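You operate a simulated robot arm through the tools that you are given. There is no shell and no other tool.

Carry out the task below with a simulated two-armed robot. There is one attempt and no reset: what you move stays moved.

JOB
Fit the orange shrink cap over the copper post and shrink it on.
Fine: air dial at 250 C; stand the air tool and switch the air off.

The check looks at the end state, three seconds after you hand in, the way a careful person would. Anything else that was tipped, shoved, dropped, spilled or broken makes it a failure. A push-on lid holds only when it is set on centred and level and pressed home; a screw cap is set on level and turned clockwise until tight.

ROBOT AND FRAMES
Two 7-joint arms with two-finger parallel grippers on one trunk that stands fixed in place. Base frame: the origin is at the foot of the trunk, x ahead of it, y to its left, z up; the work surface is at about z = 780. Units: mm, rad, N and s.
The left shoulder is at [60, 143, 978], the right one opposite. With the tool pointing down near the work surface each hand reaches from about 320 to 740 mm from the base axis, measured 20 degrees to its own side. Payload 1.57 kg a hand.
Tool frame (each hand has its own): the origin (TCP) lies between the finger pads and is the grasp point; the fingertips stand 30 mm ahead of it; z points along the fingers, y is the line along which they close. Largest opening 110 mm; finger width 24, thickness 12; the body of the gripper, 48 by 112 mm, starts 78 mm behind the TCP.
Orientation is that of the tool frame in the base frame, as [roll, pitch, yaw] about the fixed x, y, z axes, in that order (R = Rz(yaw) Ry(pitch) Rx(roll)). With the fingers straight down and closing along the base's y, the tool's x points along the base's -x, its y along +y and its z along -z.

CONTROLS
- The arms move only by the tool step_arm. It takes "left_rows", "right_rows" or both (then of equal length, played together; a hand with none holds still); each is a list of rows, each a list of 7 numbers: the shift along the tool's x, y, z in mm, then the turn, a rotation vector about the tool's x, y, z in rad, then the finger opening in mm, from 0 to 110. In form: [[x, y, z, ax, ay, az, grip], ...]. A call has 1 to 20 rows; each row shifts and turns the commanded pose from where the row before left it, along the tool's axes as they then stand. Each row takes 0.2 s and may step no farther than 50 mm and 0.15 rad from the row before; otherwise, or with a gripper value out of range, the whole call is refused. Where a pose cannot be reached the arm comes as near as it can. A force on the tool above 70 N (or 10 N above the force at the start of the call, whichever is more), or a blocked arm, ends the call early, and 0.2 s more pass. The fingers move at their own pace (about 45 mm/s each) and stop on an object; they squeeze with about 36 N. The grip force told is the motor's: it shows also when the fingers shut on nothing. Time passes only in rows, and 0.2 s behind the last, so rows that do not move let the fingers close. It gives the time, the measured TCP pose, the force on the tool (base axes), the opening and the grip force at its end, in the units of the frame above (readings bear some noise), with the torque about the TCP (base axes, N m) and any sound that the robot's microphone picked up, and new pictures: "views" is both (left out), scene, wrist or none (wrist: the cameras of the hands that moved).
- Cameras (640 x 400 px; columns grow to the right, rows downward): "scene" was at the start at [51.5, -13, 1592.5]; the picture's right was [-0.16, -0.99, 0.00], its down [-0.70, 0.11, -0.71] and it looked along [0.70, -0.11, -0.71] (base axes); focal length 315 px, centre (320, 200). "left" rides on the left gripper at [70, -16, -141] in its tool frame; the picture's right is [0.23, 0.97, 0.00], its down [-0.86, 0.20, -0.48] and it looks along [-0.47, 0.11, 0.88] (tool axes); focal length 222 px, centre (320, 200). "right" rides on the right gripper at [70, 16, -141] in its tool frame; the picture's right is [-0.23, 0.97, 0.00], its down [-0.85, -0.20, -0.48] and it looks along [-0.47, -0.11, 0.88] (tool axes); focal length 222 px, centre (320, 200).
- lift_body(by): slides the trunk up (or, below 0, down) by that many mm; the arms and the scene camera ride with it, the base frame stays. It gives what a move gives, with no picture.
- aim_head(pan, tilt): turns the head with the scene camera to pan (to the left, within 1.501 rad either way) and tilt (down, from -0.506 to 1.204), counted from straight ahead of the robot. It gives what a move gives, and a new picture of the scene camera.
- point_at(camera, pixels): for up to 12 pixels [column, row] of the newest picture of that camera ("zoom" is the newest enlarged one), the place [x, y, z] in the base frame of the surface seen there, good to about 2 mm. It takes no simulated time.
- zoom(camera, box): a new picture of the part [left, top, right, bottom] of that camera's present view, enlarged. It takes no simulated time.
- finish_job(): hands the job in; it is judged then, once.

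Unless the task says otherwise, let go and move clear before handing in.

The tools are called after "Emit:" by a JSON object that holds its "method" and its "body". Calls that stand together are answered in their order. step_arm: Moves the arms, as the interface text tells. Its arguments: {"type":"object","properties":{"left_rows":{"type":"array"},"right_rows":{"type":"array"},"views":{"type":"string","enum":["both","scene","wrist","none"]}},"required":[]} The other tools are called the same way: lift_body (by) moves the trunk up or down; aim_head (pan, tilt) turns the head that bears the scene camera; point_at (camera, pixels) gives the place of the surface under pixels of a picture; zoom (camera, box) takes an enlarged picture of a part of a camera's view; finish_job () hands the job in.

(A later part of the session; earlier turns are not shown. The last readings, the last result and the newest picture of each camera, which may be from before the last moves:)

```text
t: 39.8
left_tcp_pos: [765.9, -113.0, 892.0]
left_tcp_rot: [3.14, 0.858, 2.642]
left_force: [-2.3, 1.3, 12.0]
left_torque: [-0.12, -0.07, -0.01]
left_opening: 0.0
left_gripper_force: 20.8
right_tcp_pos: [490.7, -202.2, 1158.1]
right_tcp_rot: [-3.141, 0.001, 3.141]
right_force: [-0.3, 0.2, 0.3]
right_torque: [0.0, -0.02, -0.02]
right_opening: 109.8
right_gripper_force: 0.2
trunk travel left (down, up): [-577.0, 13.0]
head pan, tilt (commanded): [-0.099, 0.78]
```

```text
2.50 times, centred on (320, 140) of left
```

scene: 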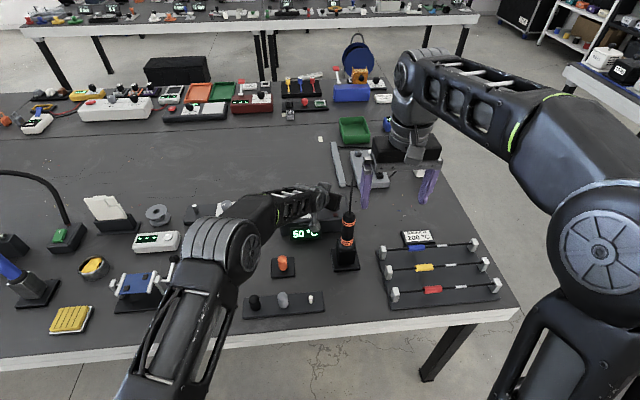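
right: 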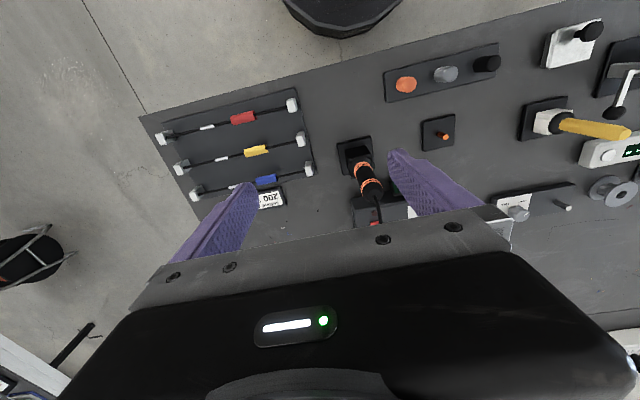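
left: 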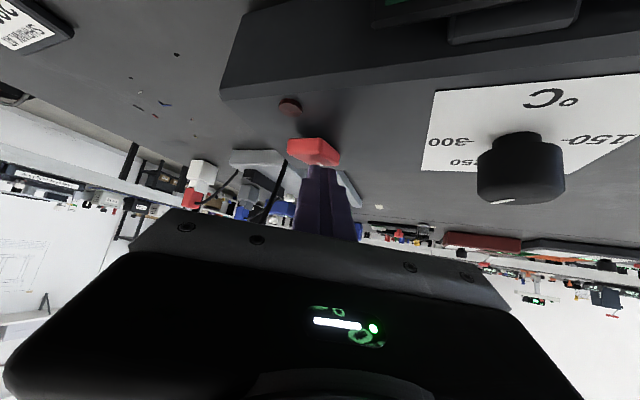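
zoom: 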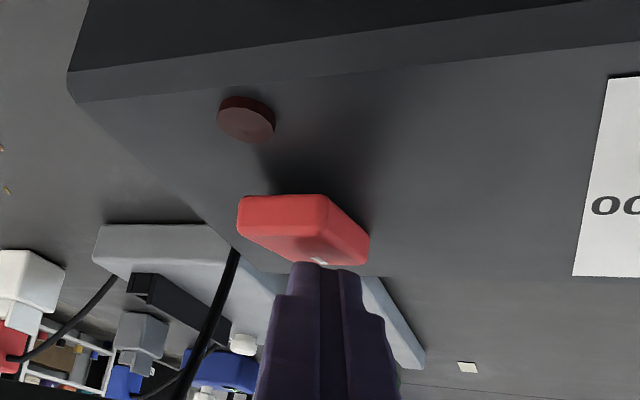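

The rocker flipped and the display now shows a number. I'll zoom in to read it.

Emit:
{"method": "zoom", "body": {"camera": "scene", "box": [270, 200, 350, 250]}}

Emit:
{"method": "step_arm", "body": {"left_rows": [[-7.5, 0, -6.6, 0, 0, 0, 0], [-15, 0, -13.2, 0, 0, 0, 0], [-22.6, 0, -19.8, 0, 0, 0, 0]], "views": "both"}}

Emit:
{"method": "zoom", "body": {"camera": "scene", "box": [270, 190, 360, 250]}}

```text
8.00 times, centred on (310, 225) of scene
```

zoom: 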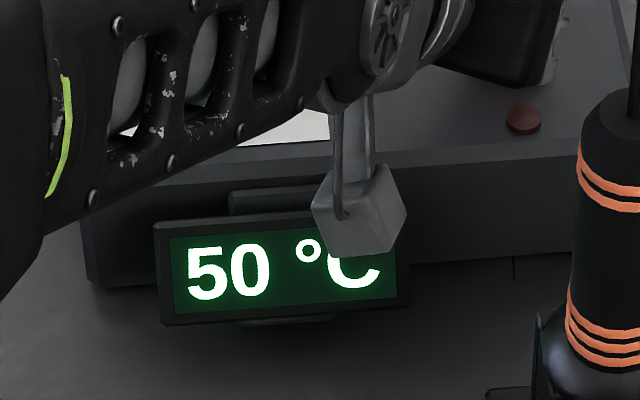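

```text
t: 40.6
left_tcp_pos: [766.4, -111.9, 944.9]
left_tcp_rot: [3.141, 0.849, 2.641]
left_force: [-0.6, -0.1, 0.8]
left_torque: [0.01, 0.01, 0.04]
left_opening: 0.1
left_gripper_force: 21.3
right_tcp_pos: [492.3, -203.6, 1157.4]
right_tcp_rot: [-3.141, 0.0, -3.141]
right_force: [0.2, -1.2, -1.6]
right_torque: [0.01, -0.05, 0.0]
right_opening: 110.0
right_gripper_force: 0.0
trunk travel left (down, up): [-577.0, 13.0]
head pan, tilt (commanded): [-0.099, 0.78]
```

scene: 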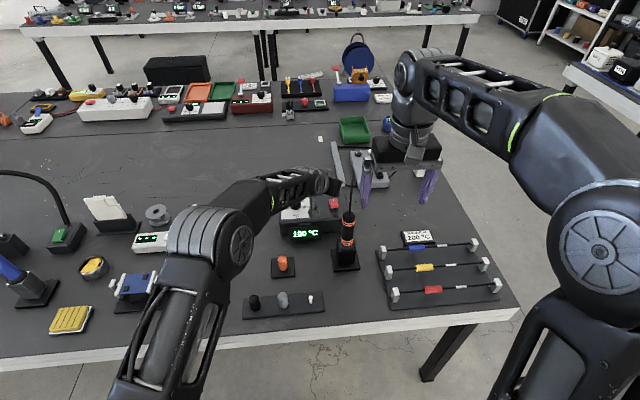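
left: 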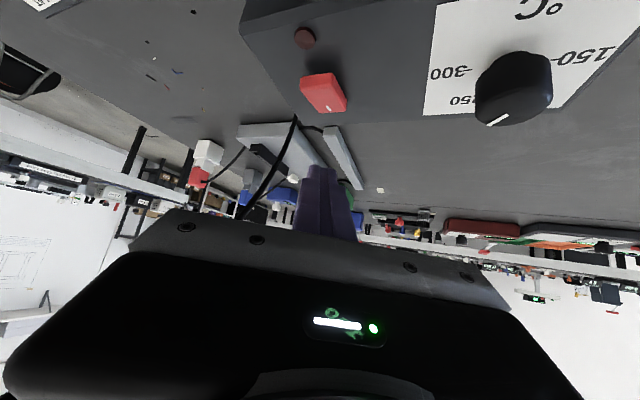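

```text
6.67 times, centred on (315, 220) of scene
```

zoom: 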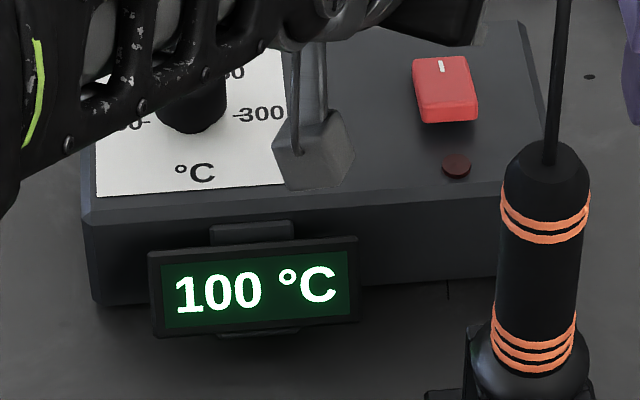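

The air is on and heating (100 °C rising). I'll retrace the left hand's path back and park it to the left.

Emit:
{"method": "step_arm", "body": {"left_rows": [[20.9, -0.33, -33.1, 0, 0, 0, 0], [20.9, -0.33, -33.1, 0, 0, 0, 0], [20.9, -0.33, -33.1, 0, 0, 0, 0], [20.9, -0.33, -33.1, 0, 0, 0, 0], [20.9, -0.33, -33.1, 0, 0, 0, 0], [20.9, -0.33, -33.1, 0, 0, 0, 0], [20.9, -0.33, -33.1, 0, 0, 0, 0], [10, 30, -30, 0, 0, 0, 0], [5, 35, -30, 0, 0, 0, 20], [5, 35, -30, 0, 0, 0, 40], [5, 35, -30, 0, 0, 0, 60], [0, 35, -20, 0, 0, 0, 60]], "views": "both"}}

Emit:
{"method": "zoom", "body": {"camera": "scene", "box": [260, 185, 370, 280]}}

```text
t: 43.2
left_tcp_pos: [503.5, 223.2, 1064.0]
left_tcp_rot: [-3.138, 0.851, 2.64]
left_force: [0.5, 0.2, 0.2]
left_torque: [-0.01, -0.03, 0.0]
left_opening: 60.0
left_gripper_force: 0.0
right_tcp_pos: [491.2, -203.2, 1158.2]
right_tcp_rot: [-3.14, -0.002, -3.141]
right_force: [0.5, 0.2, 0.2]
right_torque: [-0.04, -0.02, 0.0]
right_opening: 110.0
right_gripper_force: 0.0
trunk travel left (down, up): [-577.0, 13.0]
head pan, tilt (commanded): [-0.099, 0.78]
```

scene: 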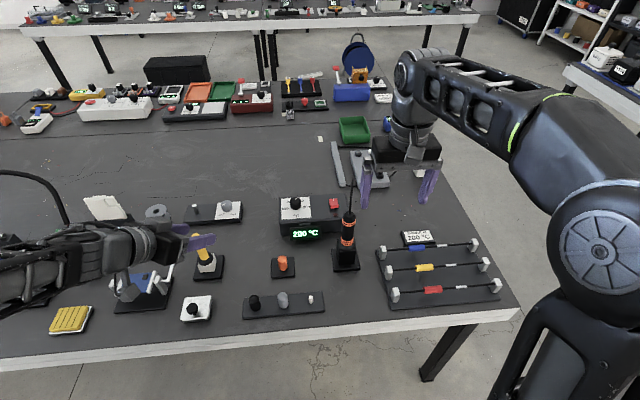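
left: 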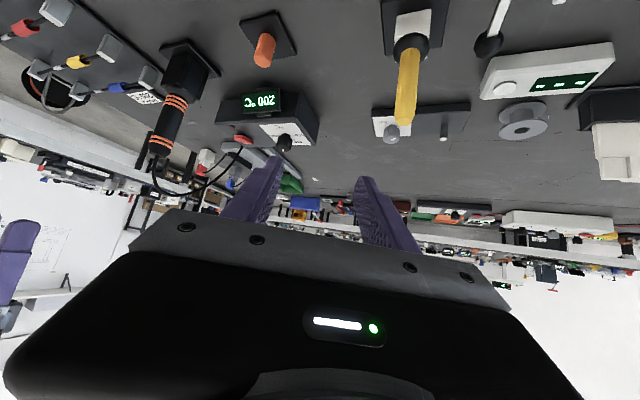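

```text
4.21 times, centred on (315, 232) of scene
```

zoom: 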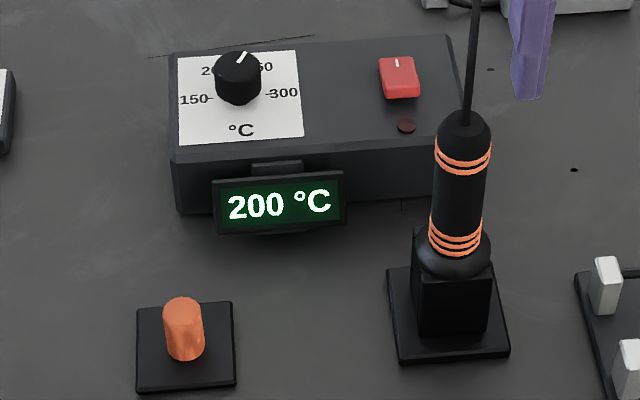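

The display has reached 200 °C and is still climbing toward the set point; the rocker is on. Meanwhile I'll tilt the right hand forward 60° so it can grip the air tool's handle from the front, clear of the cable.

Emit:
{"method": "step_arm", "body": {"right_rows": [[0, 0, 0, 0, -0.1496, 0, 90], [0, 0, 0, 0, -0.1496, 0, 80], [0, 0, 0, 0, -0.1496, 0, 70], [0, 0, 0, 0, -0.1496, 0, 70], [0, 0, 0, 0, -0.1496, 0, 70], [0, 0, 0, 0, -0.1496, 0, 70], [0, 0, 0, 0, -0.1496, 0, 70], [0, 0, 0, 0, 0, 0, 70]], "views": "both"}}

Emit:
{"method": "zoom", "body": {"camera": "scene", "box": [260, 185, 370, 280]}}

```text
t: 45.0
left_tcp_pos: [503.3, 221.8, 1065.3]
left_tcp_rot: [3.141, 0.849, 2.641]
left_force: [-0.1, 0.0, 0.4]
left_torque: [0.0, -0.05, -0.01]
left_opening: 60.1
left_gripper_force: 0.0
right_tcp_pos: [491.6, -203.8, 1157.9]
right_tcp_rot: [3.141, 1.048, 3.14]
right_force: [-0.5, -0.3, -0.3]
right_torque: [0.0, -0.03, -0.05]
right_opening: 70.0
right_gripper_force: 0.1
trunk travel left (down, up): [-577.0, 13.0]
head pan, tilt (commanded): [-0.099, 0.78]
```

scene: 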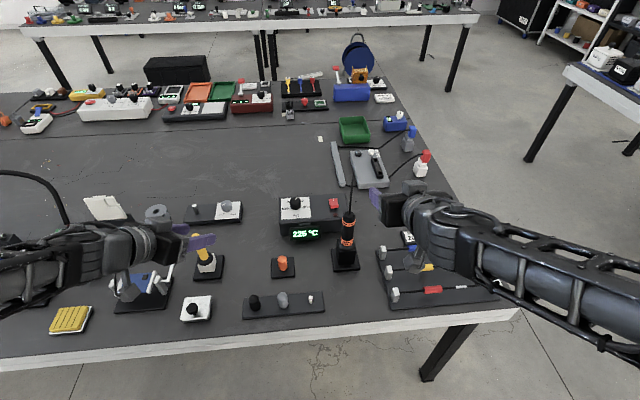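
right: 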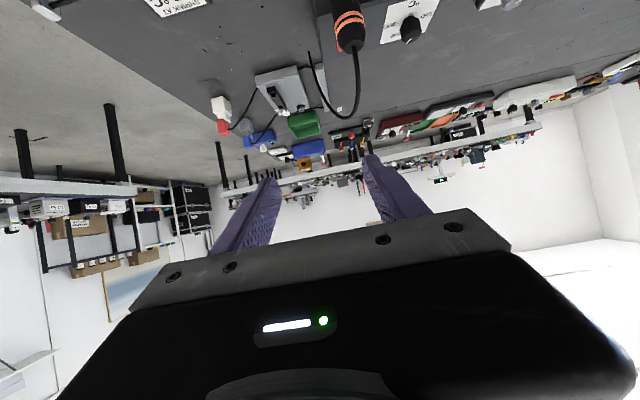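

```text
4.21 times, centred on (315, 232) of scene
```

zoom: 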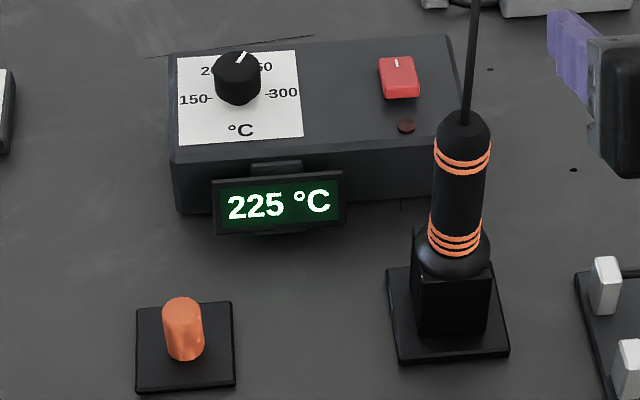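

The display shows 225 °C and still rising. I'll bring the right hand to a pre-grasp point 90 mm in front of the tool handle.

Emit:
{"method": "step_arm", "body": {"right_rows": [[28.3, 12.5, 23.3, 0, 0, 0, 70], [28.3, 12.5, 23.3, 0, 0, 0, 70], [28.3, 12.5, 23.3, 0, 0, 0, 70], [28.3, 12.5, 23.3, 0, 0, 0, 70], [28.4, 12.6, 23.4, 0, 0, 0, 70], [0, 0, 0, 0, 0, 0, 70]], "views": "both"}}

Emit:
{"method": "zoom", "body": {"camera": "scene", "box": [260, 185, 370, 280]}}

```text
t: 46.4
left_tcp_pos: [502.7, 222.8, 1065.3]
left_tcp_rot: [3.138, 0.85, 2.639]
left_force: [0.5, -0.4, 0.2]
left_torque: [-0.02, 0.01, -0.03]
left_opening: 60.2
left_gripper_force: 0.1
right_tcp_pos: [530.4, -138.6, 977.4]
right_tcp_rot: [3.141, 1.051, 3.14]
right_force: [-0.7, 0.7, -0.4]
right_torque: [-0.01, 0.03, 0.02]
right_opening: 69.8
right_gripper_force: 0.2
right hand out of reach, approached as far as the arm can: row 2
trunk travel left (down, up): [-577.0, 13.0]
head pan, tilt (commanded): [-0.099, 0.78]
```

scene: 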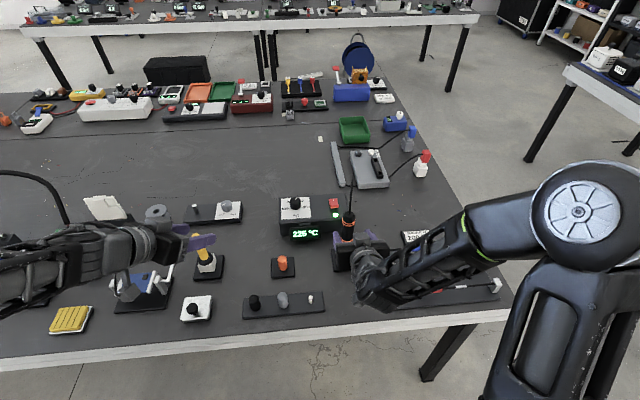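
right: 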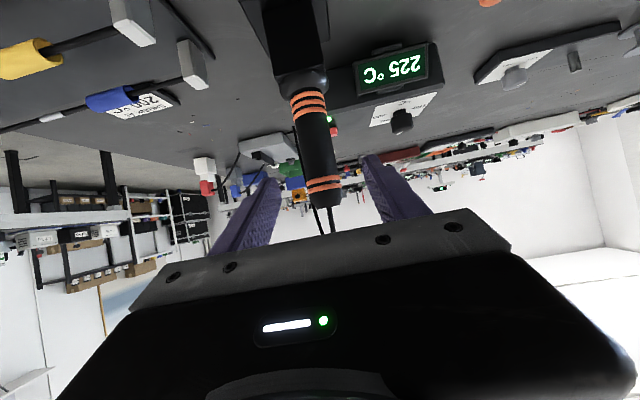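

```text
4.21 times, centred on (315, 232) of scene
```

zoom: 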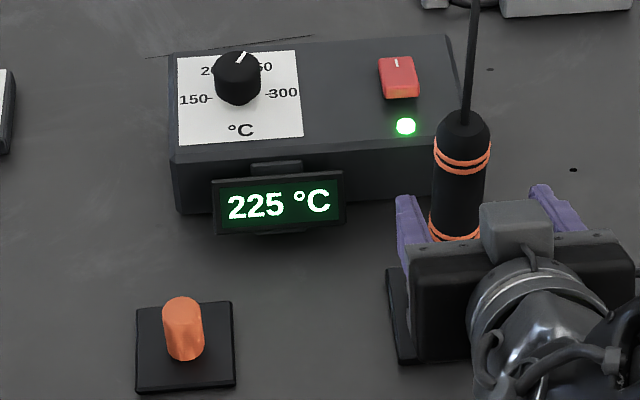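

The unit's lamp has turned green while the display reads 225 °C, so the dial may be short of 250. I'll look closely at the dial mark.

Emit:
{"method": "zoom", "body": {"camera": "scene", "box": [275, 190, 325, 222]}}

Emit:
{"method": "point_at", "body": {"camera": "zoom", "pixels": [[275, 70], [300, 40], [290, 55], [255, 100], [260, 60]]}}

Emit:
{"method": "step_arm", "body": {"right_rows": [[0, 0, 0, 0, 0, 0, 70], [0, 0, 0, 0, 0, 0, 70], [0, 0, 0, 0, 0, 0, 70], [0, 0, 0, 0, 0, 0, 70]], "views": "scene"}}

Emit:
{"method": "zoom", "body": {"camera": "scene", "box": [275, 190, 345, 245]}}

```text
12.50 times, centred on (300, 206) of scene
```

zoom: 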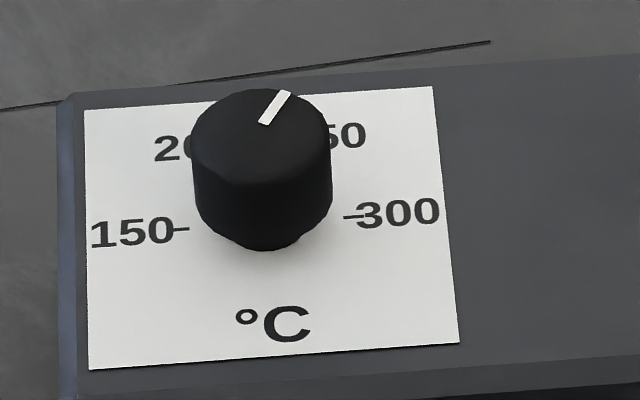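

```text
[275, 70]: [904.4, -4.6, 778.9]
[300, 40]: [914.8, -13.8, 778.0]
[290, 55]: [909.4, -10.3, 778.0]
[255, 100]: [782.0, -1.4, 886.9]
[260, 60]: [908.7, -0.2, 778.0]
```

```text
t: 47.4
left_tcp_pos: [501.9, 221.6, 1065.2]
left_tcp_rot: [-3.141, 0.852, 2.64]
left_force: [0.1, -0.4, -0.4]
left_torque: [-0.02, 0.01, -0.01]
left_opening: 59.9
left_gripper_force: 0.1
right_tcp_pos: [530.2, -138.4, 977.2]
right_tcp_rot: [3.139, 1.047, 3.14]
right_force: [0.4, -0.1, 0.4]
right_torque: [-0.02, 0.0, 0.01]
right_opening: 70.2
right_gripper_force: 0.1
trunk travel left (down, up): [-577.0, 13.0]
head pan, tilt (commanded): [-0.099, 0.78]
```

scene: 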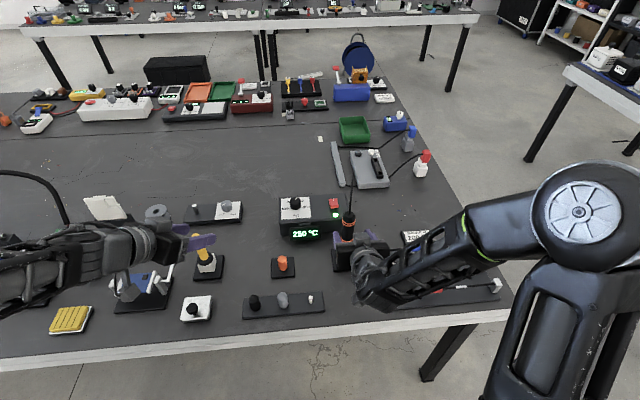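

```text
7.27 times, centred on (310, 218) of scene
```

zoom: 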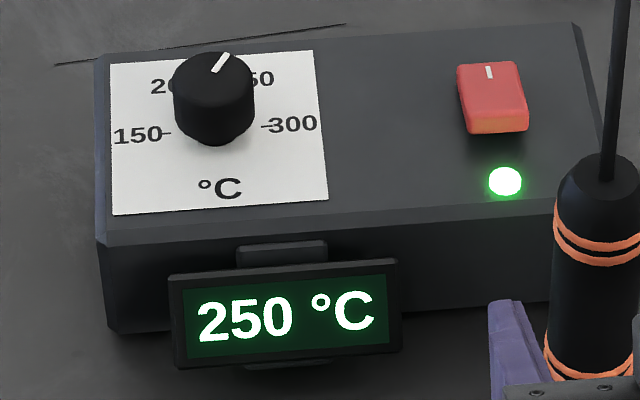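

The display now reads 250 °C with the green lamp lit. Now I'll measure the handle from the right camera for the grasp.

Emit:
{"method": "zoom", "body": {"camera": "right", "box": [230, 50, 430, 230]}}

Emit:
{"method": "point_at", "body": {"camera": "right", "pixels": [[302, 135], [315, 135], [328, 133], [307, 160], [320, 160], [334, 158], [311, 185], [323, 185], [338, 183], [300, 85], [325, 75], [278, 85]]}}

Emit:
{"method": "zoom", "body": {"camera": "scene", "box": [275, 190, 365, 275]}}

```text
2.22 times, centred on (330, 140) of right
```

zoom: 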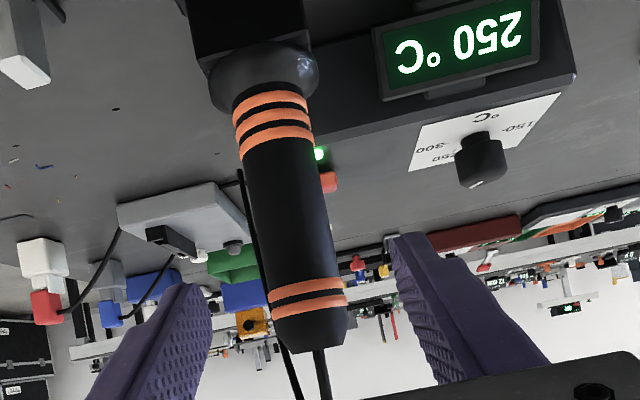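

```text
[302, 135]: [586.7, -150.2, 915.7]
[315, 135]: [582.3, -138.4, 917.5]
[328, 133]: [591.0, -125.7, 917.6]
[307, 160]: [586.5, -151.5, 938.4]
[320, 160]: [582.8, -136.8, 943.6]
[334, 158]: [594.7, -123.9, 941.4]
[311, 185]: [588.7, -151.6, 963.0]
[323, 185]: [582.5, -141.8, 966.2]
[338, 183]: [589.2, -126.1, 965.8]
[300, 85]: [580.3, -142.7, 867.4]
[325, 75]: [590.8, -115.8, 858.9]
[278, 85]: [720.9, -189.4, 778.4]
```

```text
4.71 times, centred on (320, 232) of scene
```

zoom: 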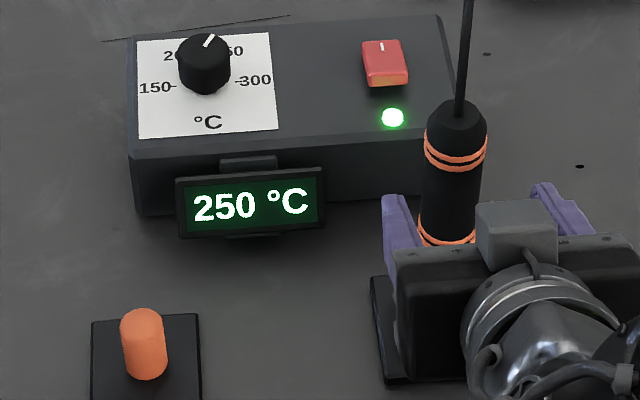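

Handle axis is about (600, -139.5), r≈17. I'll advance 80 mm along the fingers to straddle the handle at z≈937.

Emit:
{"method": "step_arm", "body": {"right_rows": [[0, -0.3, 27, 0, 0, 0, 70], [0, -0.3, 27, 0, 0, 0, 70], [0, -0.4, 26, 0, 0, 0, 70], [0, 0, 0, 0, 0, 0, 70]], "views": "both"}}

Emit:
{"method": "zoom", "body": {"camera": "right", "box": [230, 50, 430, 230]}}

Emit:
{"method": "zoom", "body": {"camera": "scene", "box": [300, 185, 400, 275]}}

```text
t: 48.4
left_tcp_pos: [503.4, 223.5, 1065.5]
left_tcp_rot: [3.141, 0.85, 2.641]
left_force: [0.3, 0.4, 0.3]
left_torque: [-0.02, 0.01, 0.0]
left_opening: 59.7
left_gripper_force: 0.1
right_tcp_pos: [600.0, -142.6, 937.0]
right_tcp_rot: [-3.141, 1.047, 3.14]
right_force: [-0.4, -0.1, -0.9]
right_torque: [0.02, 0.03, 0.0]
right_opening: 69.9
right_gripper_force: 0.0
trunk travel left (down, up): [-577.0, 13.0]
head pan, tilt (commanded): [-0.099, 0.78]
```

scene: 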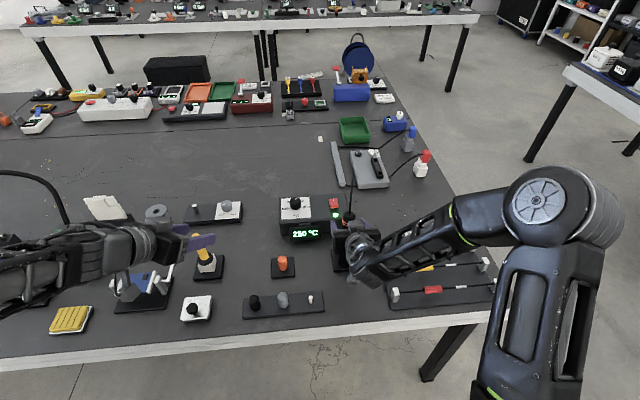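
right: 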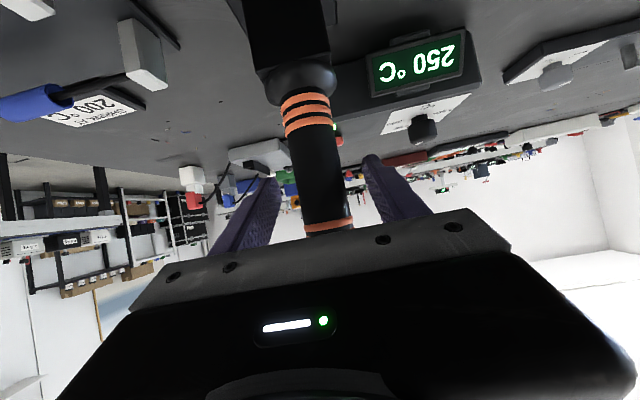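

```text
2.22 times, centred on (330, 140) of right
```

zoom: 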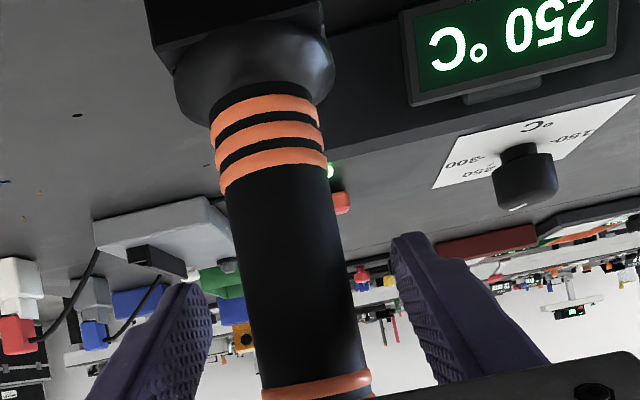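

```text
4.44 times, centred on (350, 230) of scene
```

zoom: 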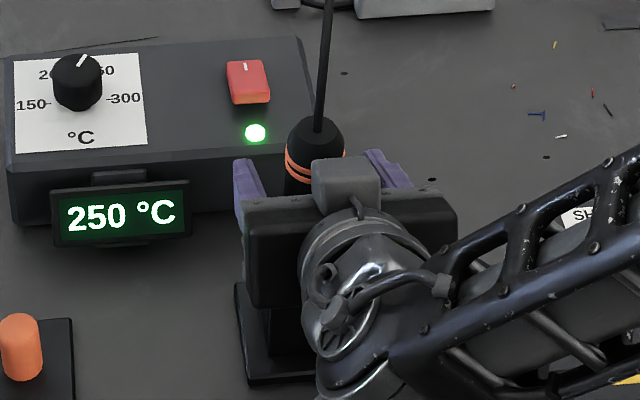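

The handle is roughly centred between the fingers. I'll close on it.

Emit:
{"method": "step_arm", "body": {"right_rows": [[0, 0, 0, 0, 0, 0, 50], [0, 0, 0, 0, 0, 0, 38], [0, 0, 0, 0, 0, 0, 28], [0, 0, 0, 0, 0, 0, 20], [0, 0, 0, 0, 0, 0, 20]], "views": "both"}}

```text
t: 49.6
left_tcp_pos: [502.4, 224.1, 1065.6]
left_tcp_rot: [3.141, 0.85, 2.64]
left_force: [0.0, 0.6, 0.2]
left_torque: [0.01, 0.01, 0.02]
left_opening: 59.8
left_gripper_force: 0.1
right_tcp_pos: [600.5, -141.1, 939.2]
right_tcp_rot: [3.141, 1.049, 3.139]
right_force: [-0.3, 3.2, 0.9]
right_torque: [0.15, 0.0, 0.02]
right_opening: 33.5
right_gripper_force: 36.5
trunk travel left (down, up): [-577.0, 13.0]
head pan, tilt (commanded): [-0.099, 0.78]
```

scene: 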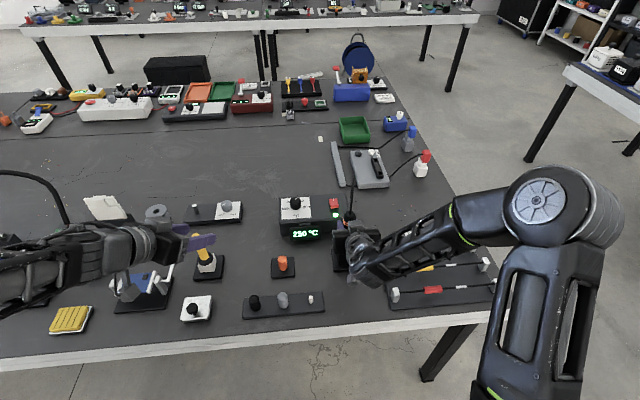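
right: 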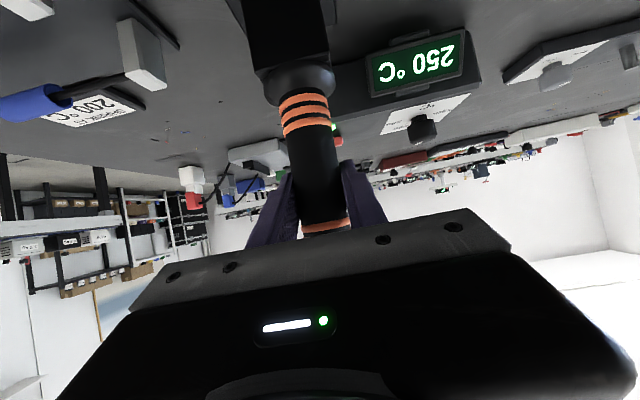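

Gripped at 33.5 mm. I'll lift the tool straight up 100 mm out of its stand, keeping count of the increments for the return.

Emit:
{"method": "step_arm", "body": {"right_rows": [[-8.665, 0, -4.992, 0, 0, 0, 20], [-8.665, 0, -4.992, 0, 0, 0, 20], [-17.33, 0, -9.984, 0, 0, 0, 20], [-17.33, 0, -9.984, 0, 0, 0, 20], [-17.33, 0, -9.984, 0, 0, 0, 20], [-17.33, 0, -9.984, 0, 0, 0, 20]], "views": "both"}}

Emit:
{"method": "zoom", "body": {"camera": "scene", "box": [280, 170, 420, 285]}}

```text
t: 51.0
left_tcp_pos: [502.7, 223.2, 1064.5]
left_tcp_rot: [3.141, 0.852, 2.642]
left_force: [0.5, -0.1, -0.3]
left_torque: [0.03, -0.02, -0.05]
left_opening: 60.1
left_gripper_force: 0.1
right_tcp_pos: [599.7, -141.2, 1039.2]
right_tcp_rot: [3.14, 1.048, 3.137]
right_force: [0.7, 0.8, -2.6]
right_torque: [0.01, 0.02, 0.0]
right_opening: 33.1
right_gripper_force: 36.3
trunk travel left (down, up): [-577.0, 13.0]
head pan, tilt (commanded): [-0.099, 0.78]
```

scene: 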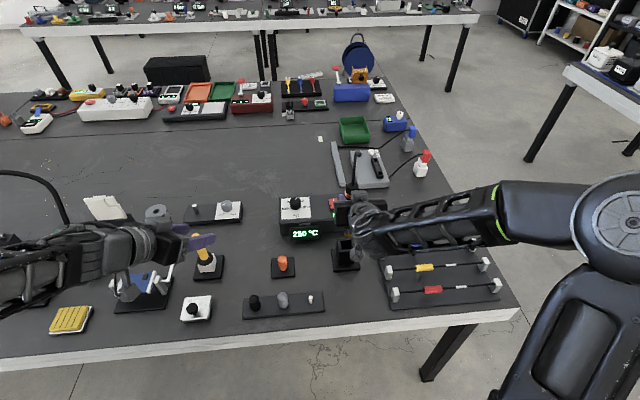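
right: 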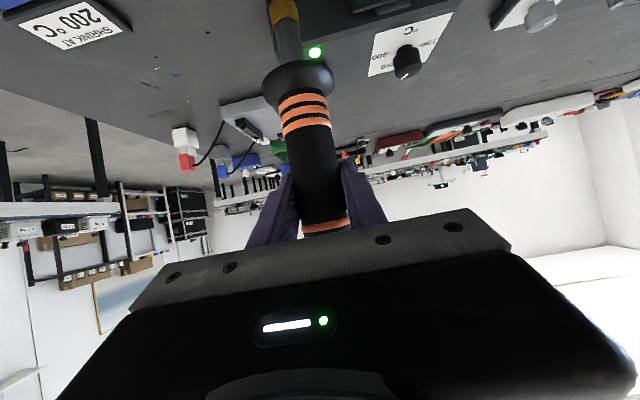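

```text
3.48 times, centred on (350, 228) of scene
```

zoom: 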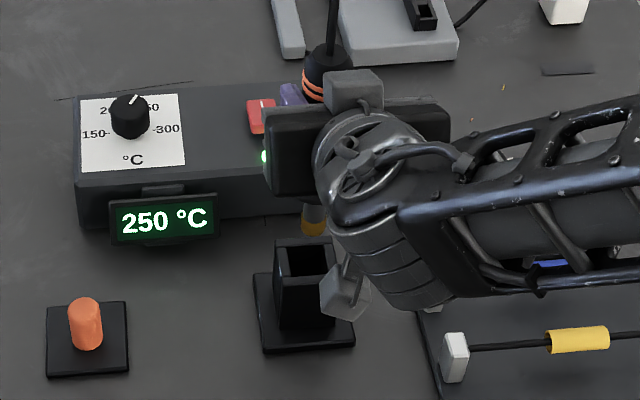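

The tool is out of the stand; its brass nozzle is visible at about (312,222) in the zoom. I'll measure the nozzle tip.

Emit:
{"method": "point_at", "body": {"camera": "zoom", "pixels": [[312, 231], [312, 222], [312, 212], [312, 205], [303, 222], [322, 222]]}}

Emit:
{"method": "point_at", "body": {"camera": "right", "pixels": [[284, 5], [285, 15], [287, 30], [290, 50], [300, 80], [312, 150], [282, 1]]}}

```text
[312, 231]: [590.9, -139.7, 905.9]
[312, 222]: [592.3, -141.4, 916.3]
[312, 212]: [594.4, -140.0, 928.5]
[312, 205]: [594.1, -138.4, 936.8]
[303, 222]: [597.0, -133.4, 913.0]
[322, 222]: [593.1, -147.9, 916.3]
```

```text
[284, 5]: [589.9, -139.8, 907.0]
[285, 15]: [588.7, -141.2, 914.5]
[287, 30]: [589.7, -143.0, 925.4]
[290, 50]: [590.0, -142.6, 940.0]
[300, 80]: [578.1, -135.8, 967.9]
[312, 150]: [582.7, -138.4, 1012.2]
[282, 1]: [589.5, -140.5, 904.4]
```

The nozzle tip is at z≈903, 136 mm below the TCP, on axis (599.5, -140.5). I'll carry it over to above the cap (still 70 mm above it) and move the left hand further left.

Emit:
{"method": "step_arm", "body": {"right_rows": [[0.79, 20, -1.37, 0, 0, 0, 20], [0.79, 34, -1.37, 0, 0, 0, 20], [0.79, 34, -1.37, 0, 0, 0, 20], [0.79, 34, -1.37, 0, 0, 0, 20], [0.79, 34, -1.37, 0, 0, 0, 20], [0.79, 34, -1.38, 0, 0, 0, 20], [0, 0, 0, 0, 0, 0, 20]], "left_rows": [[0, 16, 0, 0, 0, 0, 60], [0, 16, 0, 0, 0, 0, 60], [0, 16, 0, 0, 0, 0, 60], [0, 16, 0, 0, 0, 0, 60], [0, 16, 0, 0, 0, 0, 60], [0, 0, 0, 0, 0, 0, 60], [0, 0, 0, 0, 0, 0, 60]], "views": "both"}}

Emit:
{"method": "zoom", "body": {"camera": "scene", "box": [230, 190, 350, 290]}}

```text
t: 52.6
left_tcp_pos: [542.0, 294.7, 1064.2]
left_tcp_rot: [3.141, 0.85, 2.638]
left_force: [0.9, -0.3, -1.0]
left_torque: [0.0, -0.02, 0.0]
left_opening: 59.8
left_gripper_force: 0.0
right_tcp_pos: [588.4, 48.3, 1039.2]
right_tcp_rot: [3.14, 1.047, 3.139]
right_force: [-0.6, -0.5, -2.4]
right_torque: [0.04, -0.01, -0.01]
right_opening: 33.3
right_gripper_force: 35.8
trunk travel left (down, up): [-577.0, 13.0]
head pan, tilt (commanded): [-0.099, 0.78]
```

scene: 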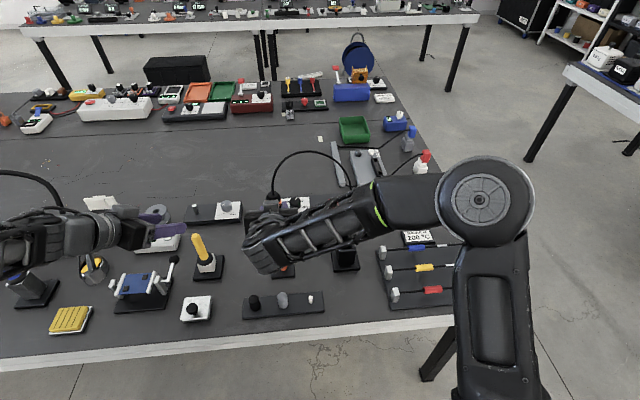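
right: 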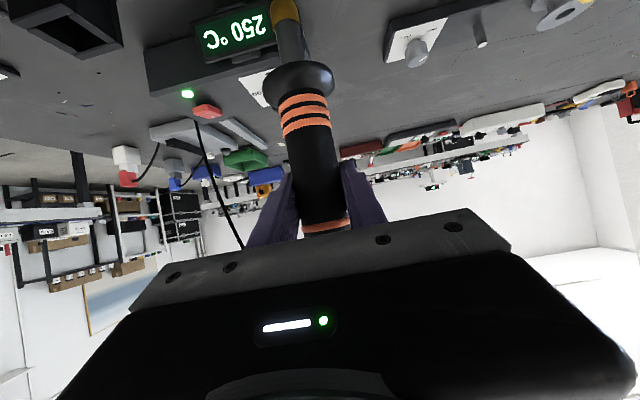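
left: 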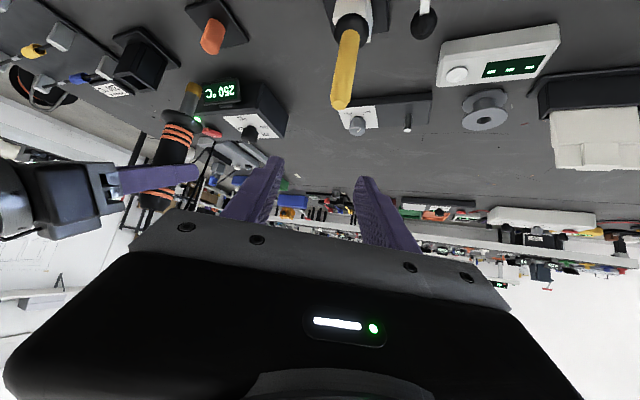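

```text
4.00 times, centred on (290, 240) of scene
```

zoom: 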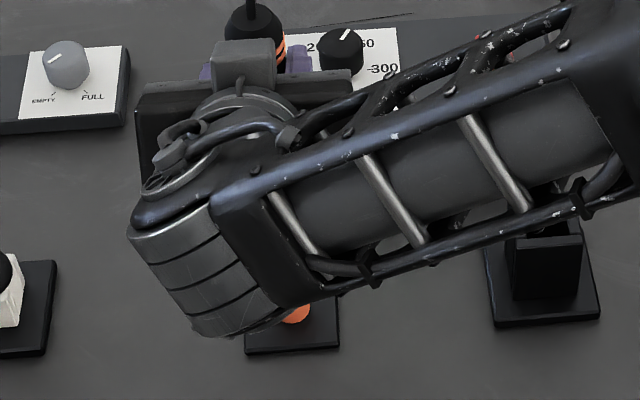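

The scene view of the cap is blocked by the forearm, but the left camera sees both cap (213,35) and nozzle (192,95). I'll zoom and measure there.

Emit:
{"method": "zoom", "body": {"camera": "left", "box": [130, 0, 290, 200]}}

Emit:
{"method": "point_at", "body": {"camera": "left", "pixels": [[193, 84], [191, 95], [187, 93], [197, 95], [213, 40], [217, 22], [207, 45], [180, 145]]}}

Emit:
{"method": "point_at", "body": {"camera": "right", "pixels": [[284, 5], [285, 15], [287, 30], [312, 150]]}}

```text
2.00 times, centred on (210, 100) of left
```

zoom: 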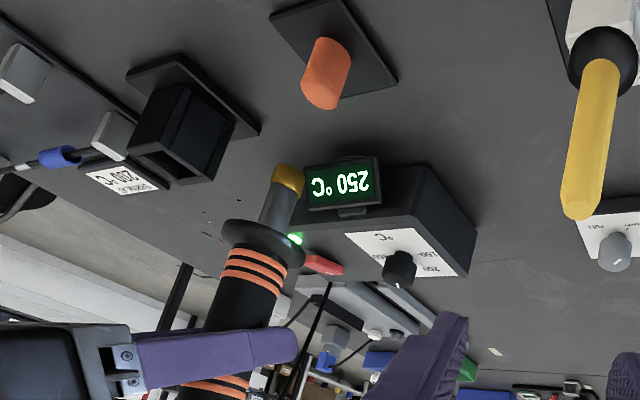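

```text
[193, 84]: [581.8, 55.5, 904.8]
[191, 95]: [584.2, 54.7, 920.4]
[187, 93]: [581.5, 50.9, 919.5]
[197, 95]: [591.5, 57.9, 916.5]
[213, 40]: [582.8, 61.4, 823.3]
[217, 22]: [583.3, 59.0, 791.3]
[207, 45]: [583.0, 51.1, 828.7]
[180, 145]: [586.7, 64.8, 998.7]
```

```text
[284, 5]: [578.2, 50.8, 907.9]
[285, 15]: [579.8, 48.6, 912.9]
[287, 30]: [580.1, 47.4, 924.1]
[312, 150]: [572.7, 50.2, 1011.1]
```

The nozzle is centred over the cap (x≈588.5, y≈49), tip z≈903. I'll lower it to about 35 mm above the cap top and blow for a second while watching the cap.

Emit:
{"method": "step_arm", "body": {"right_rows": [[8.0, 0, 6, 0, 0, 0, 20], [8.665, 0, 4.992, 0, 0, 0, 20], [8.665, 0, 4.992, 0, 0, 0, 20], [6.93, 0, 3.99, 0, 0, 0, 20], [0, 0, 0, 0, 0, 0, 20], [0, 0, 0, 0, 0, 0, 20], [0, 0, 0, 0, 0, 0, 20], [0, 0, 0, 0, 0, 0, 20], [0, 0, 0, 0, 0, 0, 20]], "left_rows": [[0, 0, 0, 0, 0, 0, 60], [0, 0, 0, 0, 0, 0, 60], [0, 0, 0, 0, 0, 0, 60], [0, 0, 0, 0, 0, 0, 60], [0, 0, 0, 0, 0, 0, 60], [0, 0, 0, 0, 0, 0, 60], [0, 0, 0, 0, 0, 0, 60], [0, 0, 0, 0, 0, 0, 60], [0, 0, 0, 0, 0, 0, 60]], "views": "wrist"}}

Emit:
{"method": "zoom", "body": {"camera": "left", "box": [130, 0, 290, 120]}}

```text
t: 54.6
left_tcp_pos: [541.6, 293.6, 1064.6]
left_tcp_rot: [-3.141, 0.85, 2.641]
left_force: [0.8, 0.0, -0.3]
left_torque: [0.01, -0.04, 0.02]
left_opening: 59.7
left_gripper_force: 0.3
right_tcp_pos: [592.1, 49.7, 1000.2]
right_tcp_rot: [3.139, 1.048, 3.141]
right_force: [0.2, 0.0, -1.6]
right_torque: [-0.01, -0.02, 0.01]
right_opening: 33.3
right_gripper_force: 36.4
trunk travel left (down, up): [-577.0, 13.0]
head pan, tilt (commanded): [-0.099, 0.78]
```

right: 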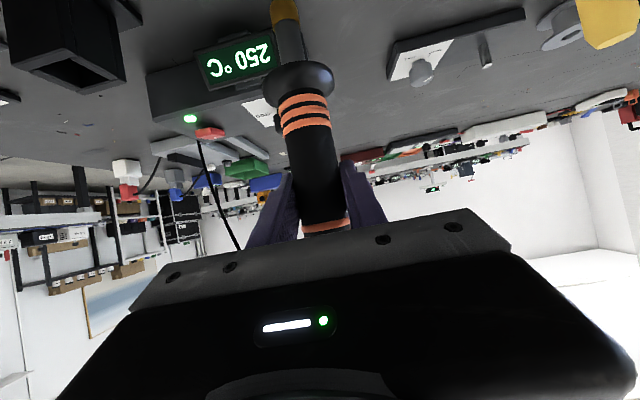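
left: 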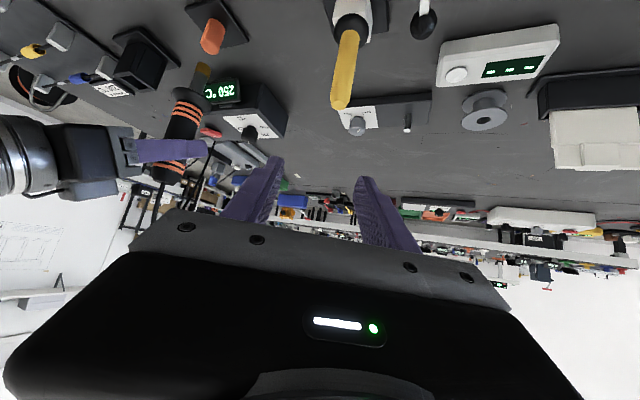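

```text
3.33 times, centred on (210, 60) of left
```

zoom: 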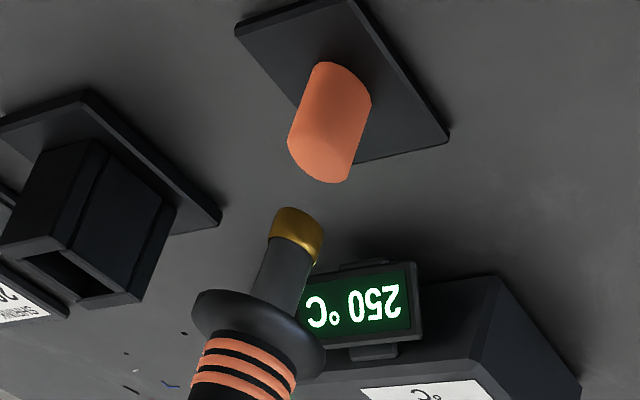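

The nozzle blows straight at the cap from about 35 mm; no visible change yet. I'll hold for two more seconds and compare.

Emit:
{"method": "step_arm", "body": {"left_rows": [[0, 0, 0, 0, 0, 0, 60], [0, 0, 0, 0, 0, 0, 60], [0, 0, 0, 0, 0, 0, 60], [0, 0, 0, 0, 0, 0, 60], [0, 0, 0, 0, 0, 0, 60], [0, 0, 0, 0, 0, 0, 60], [0, 0, 0, 0, 0, 0, 60], [0, 0, 0, 0, 0, 0, 60], [0, 0, 0, 0, 0, 0, 60], [0, 0, 0, 0, 0, 0, 60]], "views": "wrist"}}

Emit:
{"method": "zoom", "body": {"camera": "left", "box": [130, 0, 290, 120]}}

```text
t: 56.8
left_tcp_pos: [542.1, 294.9, 1065.1]
left_tcp_rot: [-3.142, 0.85, 2.64]
left_force: [0.4, 0.3, -0.4]
left_torque: [0.02, -0.02, 0.03]
left_opening: 59.8
left_gripper_force: 0.0
right_tcp_pos: [592.7, 48.8, 1001.0]
right_tcp_rot: [3.139, 1.048, 3.14]
right_force: [0.2, -0.2, -2.9]
right_torque: [-0.03, 0.01, 0.01]
right_opening: 33.0
right_gripper_force: 35.6
trunk travel left (down, up): [-577.0, 13.0]
head pan, tilt (commanded): [-0.099, 0.78]
```

left: 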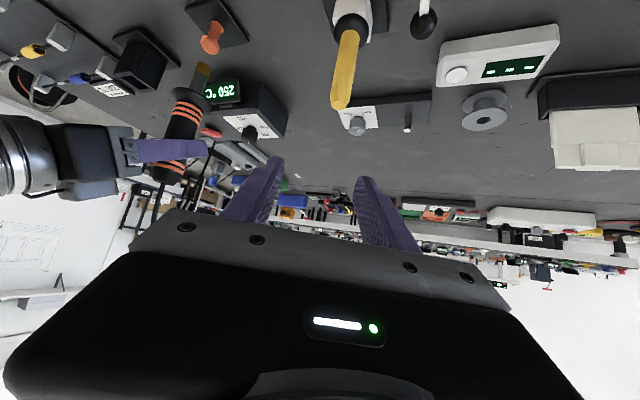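

```text
3.33 times, centred on (210, 60) of left
```

zoom: 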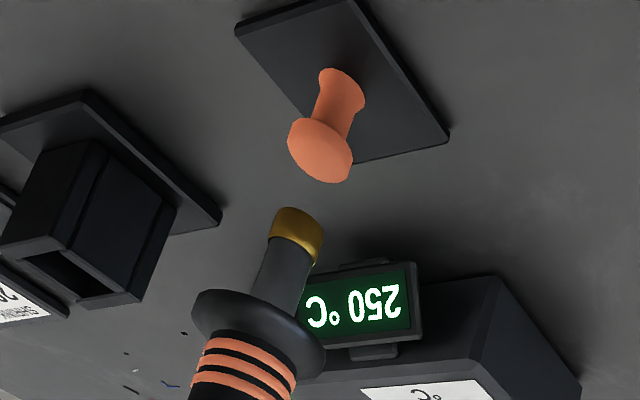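

The cap's middle has shrunk in onto the post, while its top and bottom rim are still wide. I'll look closer with measurements before continuing.

Emit:
{"method": "zoom", "body": {"camera": "left", "box": [185, 0, 245, 65]}}

Emit:
{"method": "point_at", "body": {"camera": "zoom", "pixels": [[240, 300], [190, 310], [350, 360], [260, 240], [340, 260], [290, 250], [310, 130], [270, 110], [370, 140], [290, 200]]}}

```text
6.15 times, centred on (215, 32) of left
```

zoom: 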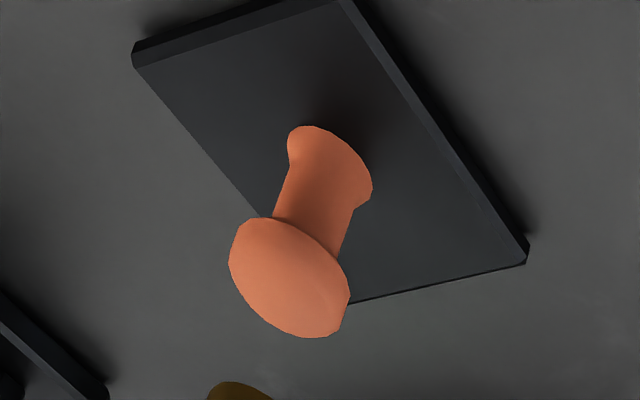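

```text
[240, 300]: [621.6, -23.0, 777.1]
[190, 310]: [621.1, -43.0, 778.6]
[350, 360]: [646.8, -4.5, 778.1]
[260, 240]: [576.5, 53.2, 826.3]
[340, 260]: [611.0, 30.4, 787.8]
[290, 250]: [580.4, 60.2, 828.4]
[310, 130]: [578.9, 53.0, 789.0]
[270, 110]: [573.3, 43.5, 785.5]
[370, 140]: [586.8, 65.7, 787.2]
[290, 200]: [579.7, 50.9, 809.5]
```

I'll hold another second and see whether the top and the rim keep shrinking from here.

Emit:
{"method": "step_arm", "body": {"left_rows": [[0, 0, 0, 0, 0, 0, 60], [0, 0, 0, 0, 0, 0, 60], [0, 0, 0, 0, 0, 0, 60], [0, 0, 0, 0, 0, 0, 60]], "views": "wrist"}}

Emit:
{"method": "zoom", "body": {"camera": "left", "box": [185, 0, 245, 65]}}

```text
t: 57.8
left_tcp_pos: [543.3, 294.8, 1064.3]
left_tcp_rot: [-3.141, 0.849, 2.64]
left_force: [0.6, 0.0, -0.4]
left_torque: [-0.03, -0.03, 0.01]
left_opening: 59.9
left_gripper_force: 0.2
right_tcp_pos: [590.5, 49.1, 1001.7]
right_tcp_rot: [3.14, 1.048, 3.139]
right_force: [-0.1, -1.1, -1.7]
right_torque: [0.0, -0.01, -0.01]
right_opening: 33.0
right_gripper_force: 36.0
trunk travel left (down, up): [-577.0, 13.0]
head pan, tilt (commanded): [-0.099, 0.78]
```

left: 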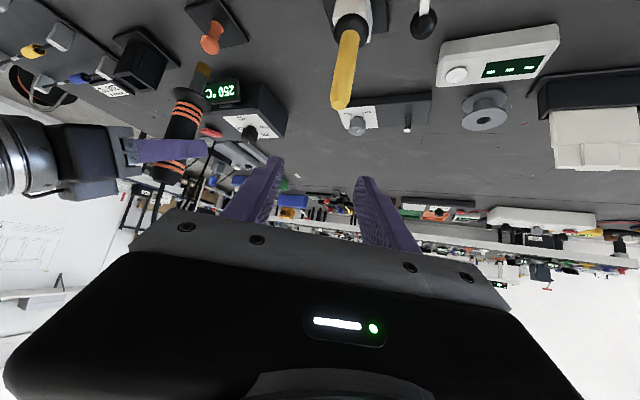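

```text
6.15 times, centred on (215, 32) of left
```

zoom: 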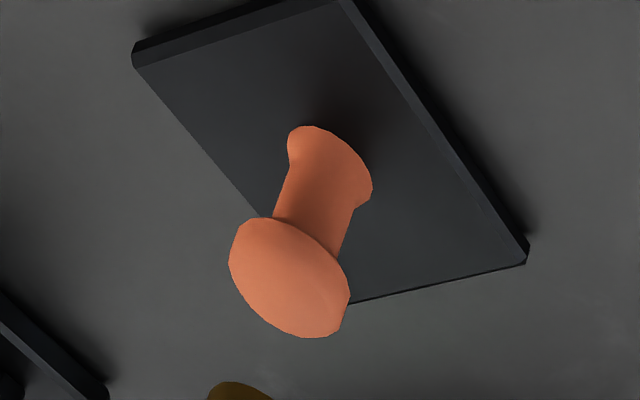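

No further change in this position, so each part of the cap's length seems to need the jet at its own working distance. I'll raise the nozzle 15 mm so the hot spot sits at the cap's top, hold briefly, and look.

Emit:
{"method": "step_arm", "body": {"right_rows": [[-6.5, 0, -3.744, 0, 0, 0, 20], [-6.5, 0, -3.744, 0, 0, 0, 20], [0, 0, 0, 0, 0, 0, 20], [0, 0, 0, 0, 0, 0, 20], [0, 0, 0, 0, 0, 0, 20], [0, 0, 0, 0, 0, 0, 20], [0, 0, 0, 0, 0, 0, 20], [0, 0, 0, 0, 0, 0, 20]], "left_rows": [[0, 0, 0, 0, 0, 0, 60], [0, 0, 0, 0, 0, 0, 60], [0, 0, 0, 0, 0, 0, 60], [0, 0, 0, 0, 0, 0, 60], [0, 0, 0, 0, 0, 0, 60], [0, 0, 0, 0, 0, 0, 60], [0, 0, 0, 0, 0, 0, 60], [0, 0, 0, 0, 0, 0, 60]], "views": "wrist"}}

Emit:
{"method": "zoom", "body": {"camera": "left", "box": [185, 0, 245, 65]}}

```text
t: 59.6
left_tcp_pos: [542.3, 294.3, 1064.7]
left_tcp_rot: [-3.141, 0.849, 2.641]
left_force: [-0.2, -0.4, 1.1]
left_torque: [-0.01, -0.03, -0.02]
left_opening: 59.8
left_gripper_force: 0.0
right_tcp_pos: [591.5, 47.9, 1017.3]
right_tcp_rot: [3.14, 1.048, 3.14]
right_force: [-0.3, -0.2, -2.6]
right_torque: [0.02, -0.02, 0.0]
right_opening: 33.3
right_gripper_force: 35.5
trunk travel left (down, up): [-577.0, 13.0]
head pan, tilt (commanded): [-0.099, 0.78]
```

right: 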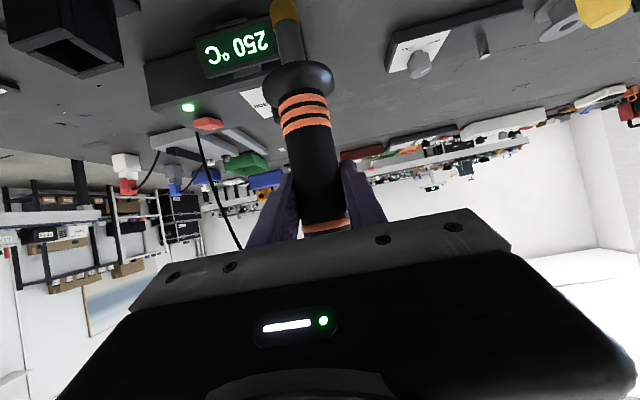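
left: 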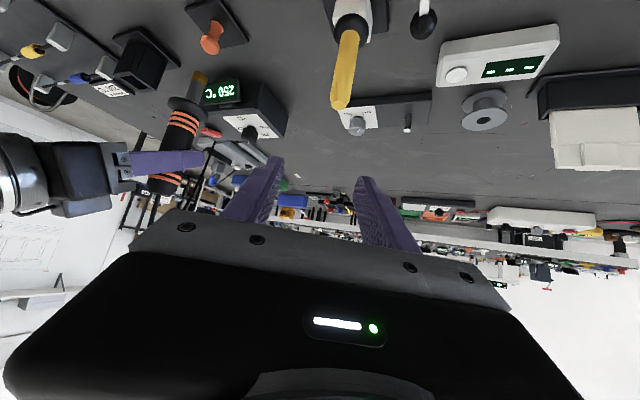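

```text
6.15 times, centred on (215, 32) of left
```

zoom: 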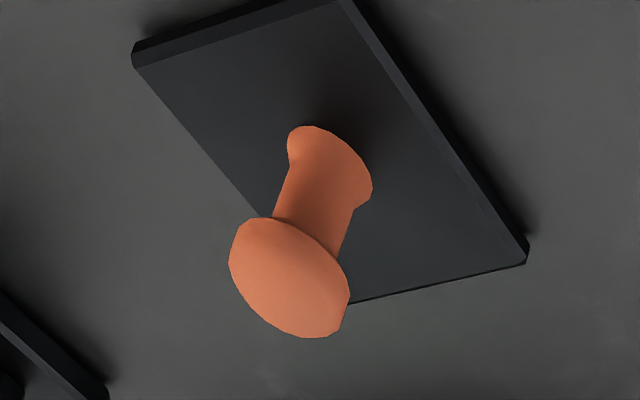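

No change after raising, so I want a clear look at the cap from the scene camera. I'll carry the tool back to above its stand (still lifted) to unblock the view.

Emit:
{"method": "step_arm", "body": {"right_rows": [[-8, -25, -1.418, 0, 0, 0, 20], [-8, -33, -1.418, 0, 0, 0, 20], [-8, -33, -1.42, 0, 0, 0, 20], [0, -33, 0, 0, 0, 0, 20], [0, -33, 0, 0, 0, 0, 20], [0, -33, 0, 0, 0, 0, 20], [0, 0, 0, 0, 0, 0, 20]], "views": "both"}}

Emit:
{"method": "zoom", "body": {"camera": "scene", "box": [255, 240, 315, 285]}}

```text
t: 61.2
left_tcp_pos: [541.9, 294.5, 1064.9]
left_tcp_rot: [3.14, 0.85, 2.641]
left_force: [-0.2, -0.9, -0.3]
left_torque: [0.0, 0.01, -0.01]
left_opening: 60.0
left_gripper_force: 0.2
right_tcp_pos: [600.6, -143.2, 1039.3]
right_tcp_rot: [3.141, 1.047, 3.141]
right_force: [-0.4, 0.2, -3.0]
right_torque: [-0.01, -0.02, 0.0]
right_opening: 33.3
right_gripper_force: 35.8
trunk travel left (down, up): [-577.0, 13.0]
head pan, tilt (commanded): [-0.099, 0.78]
```

scene: 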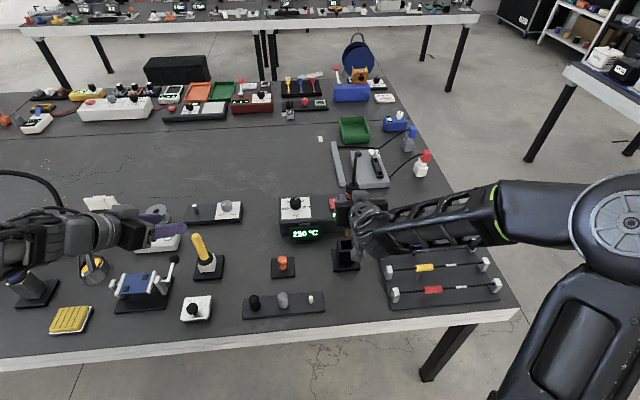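
right: 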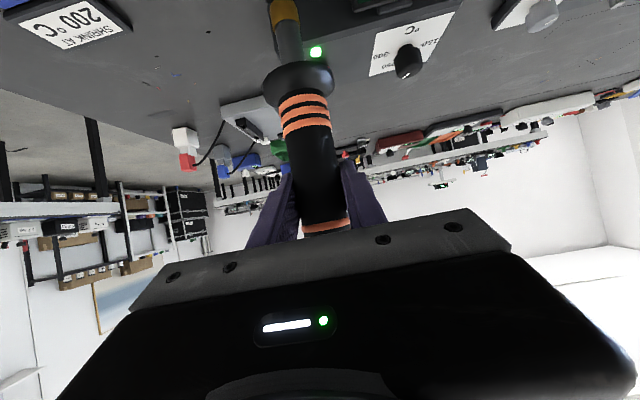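

```text
8.89 times, centred on (285, 262) of scene
```

zoom: 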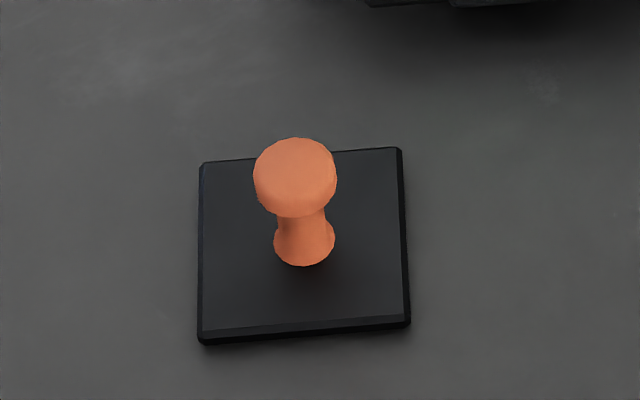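

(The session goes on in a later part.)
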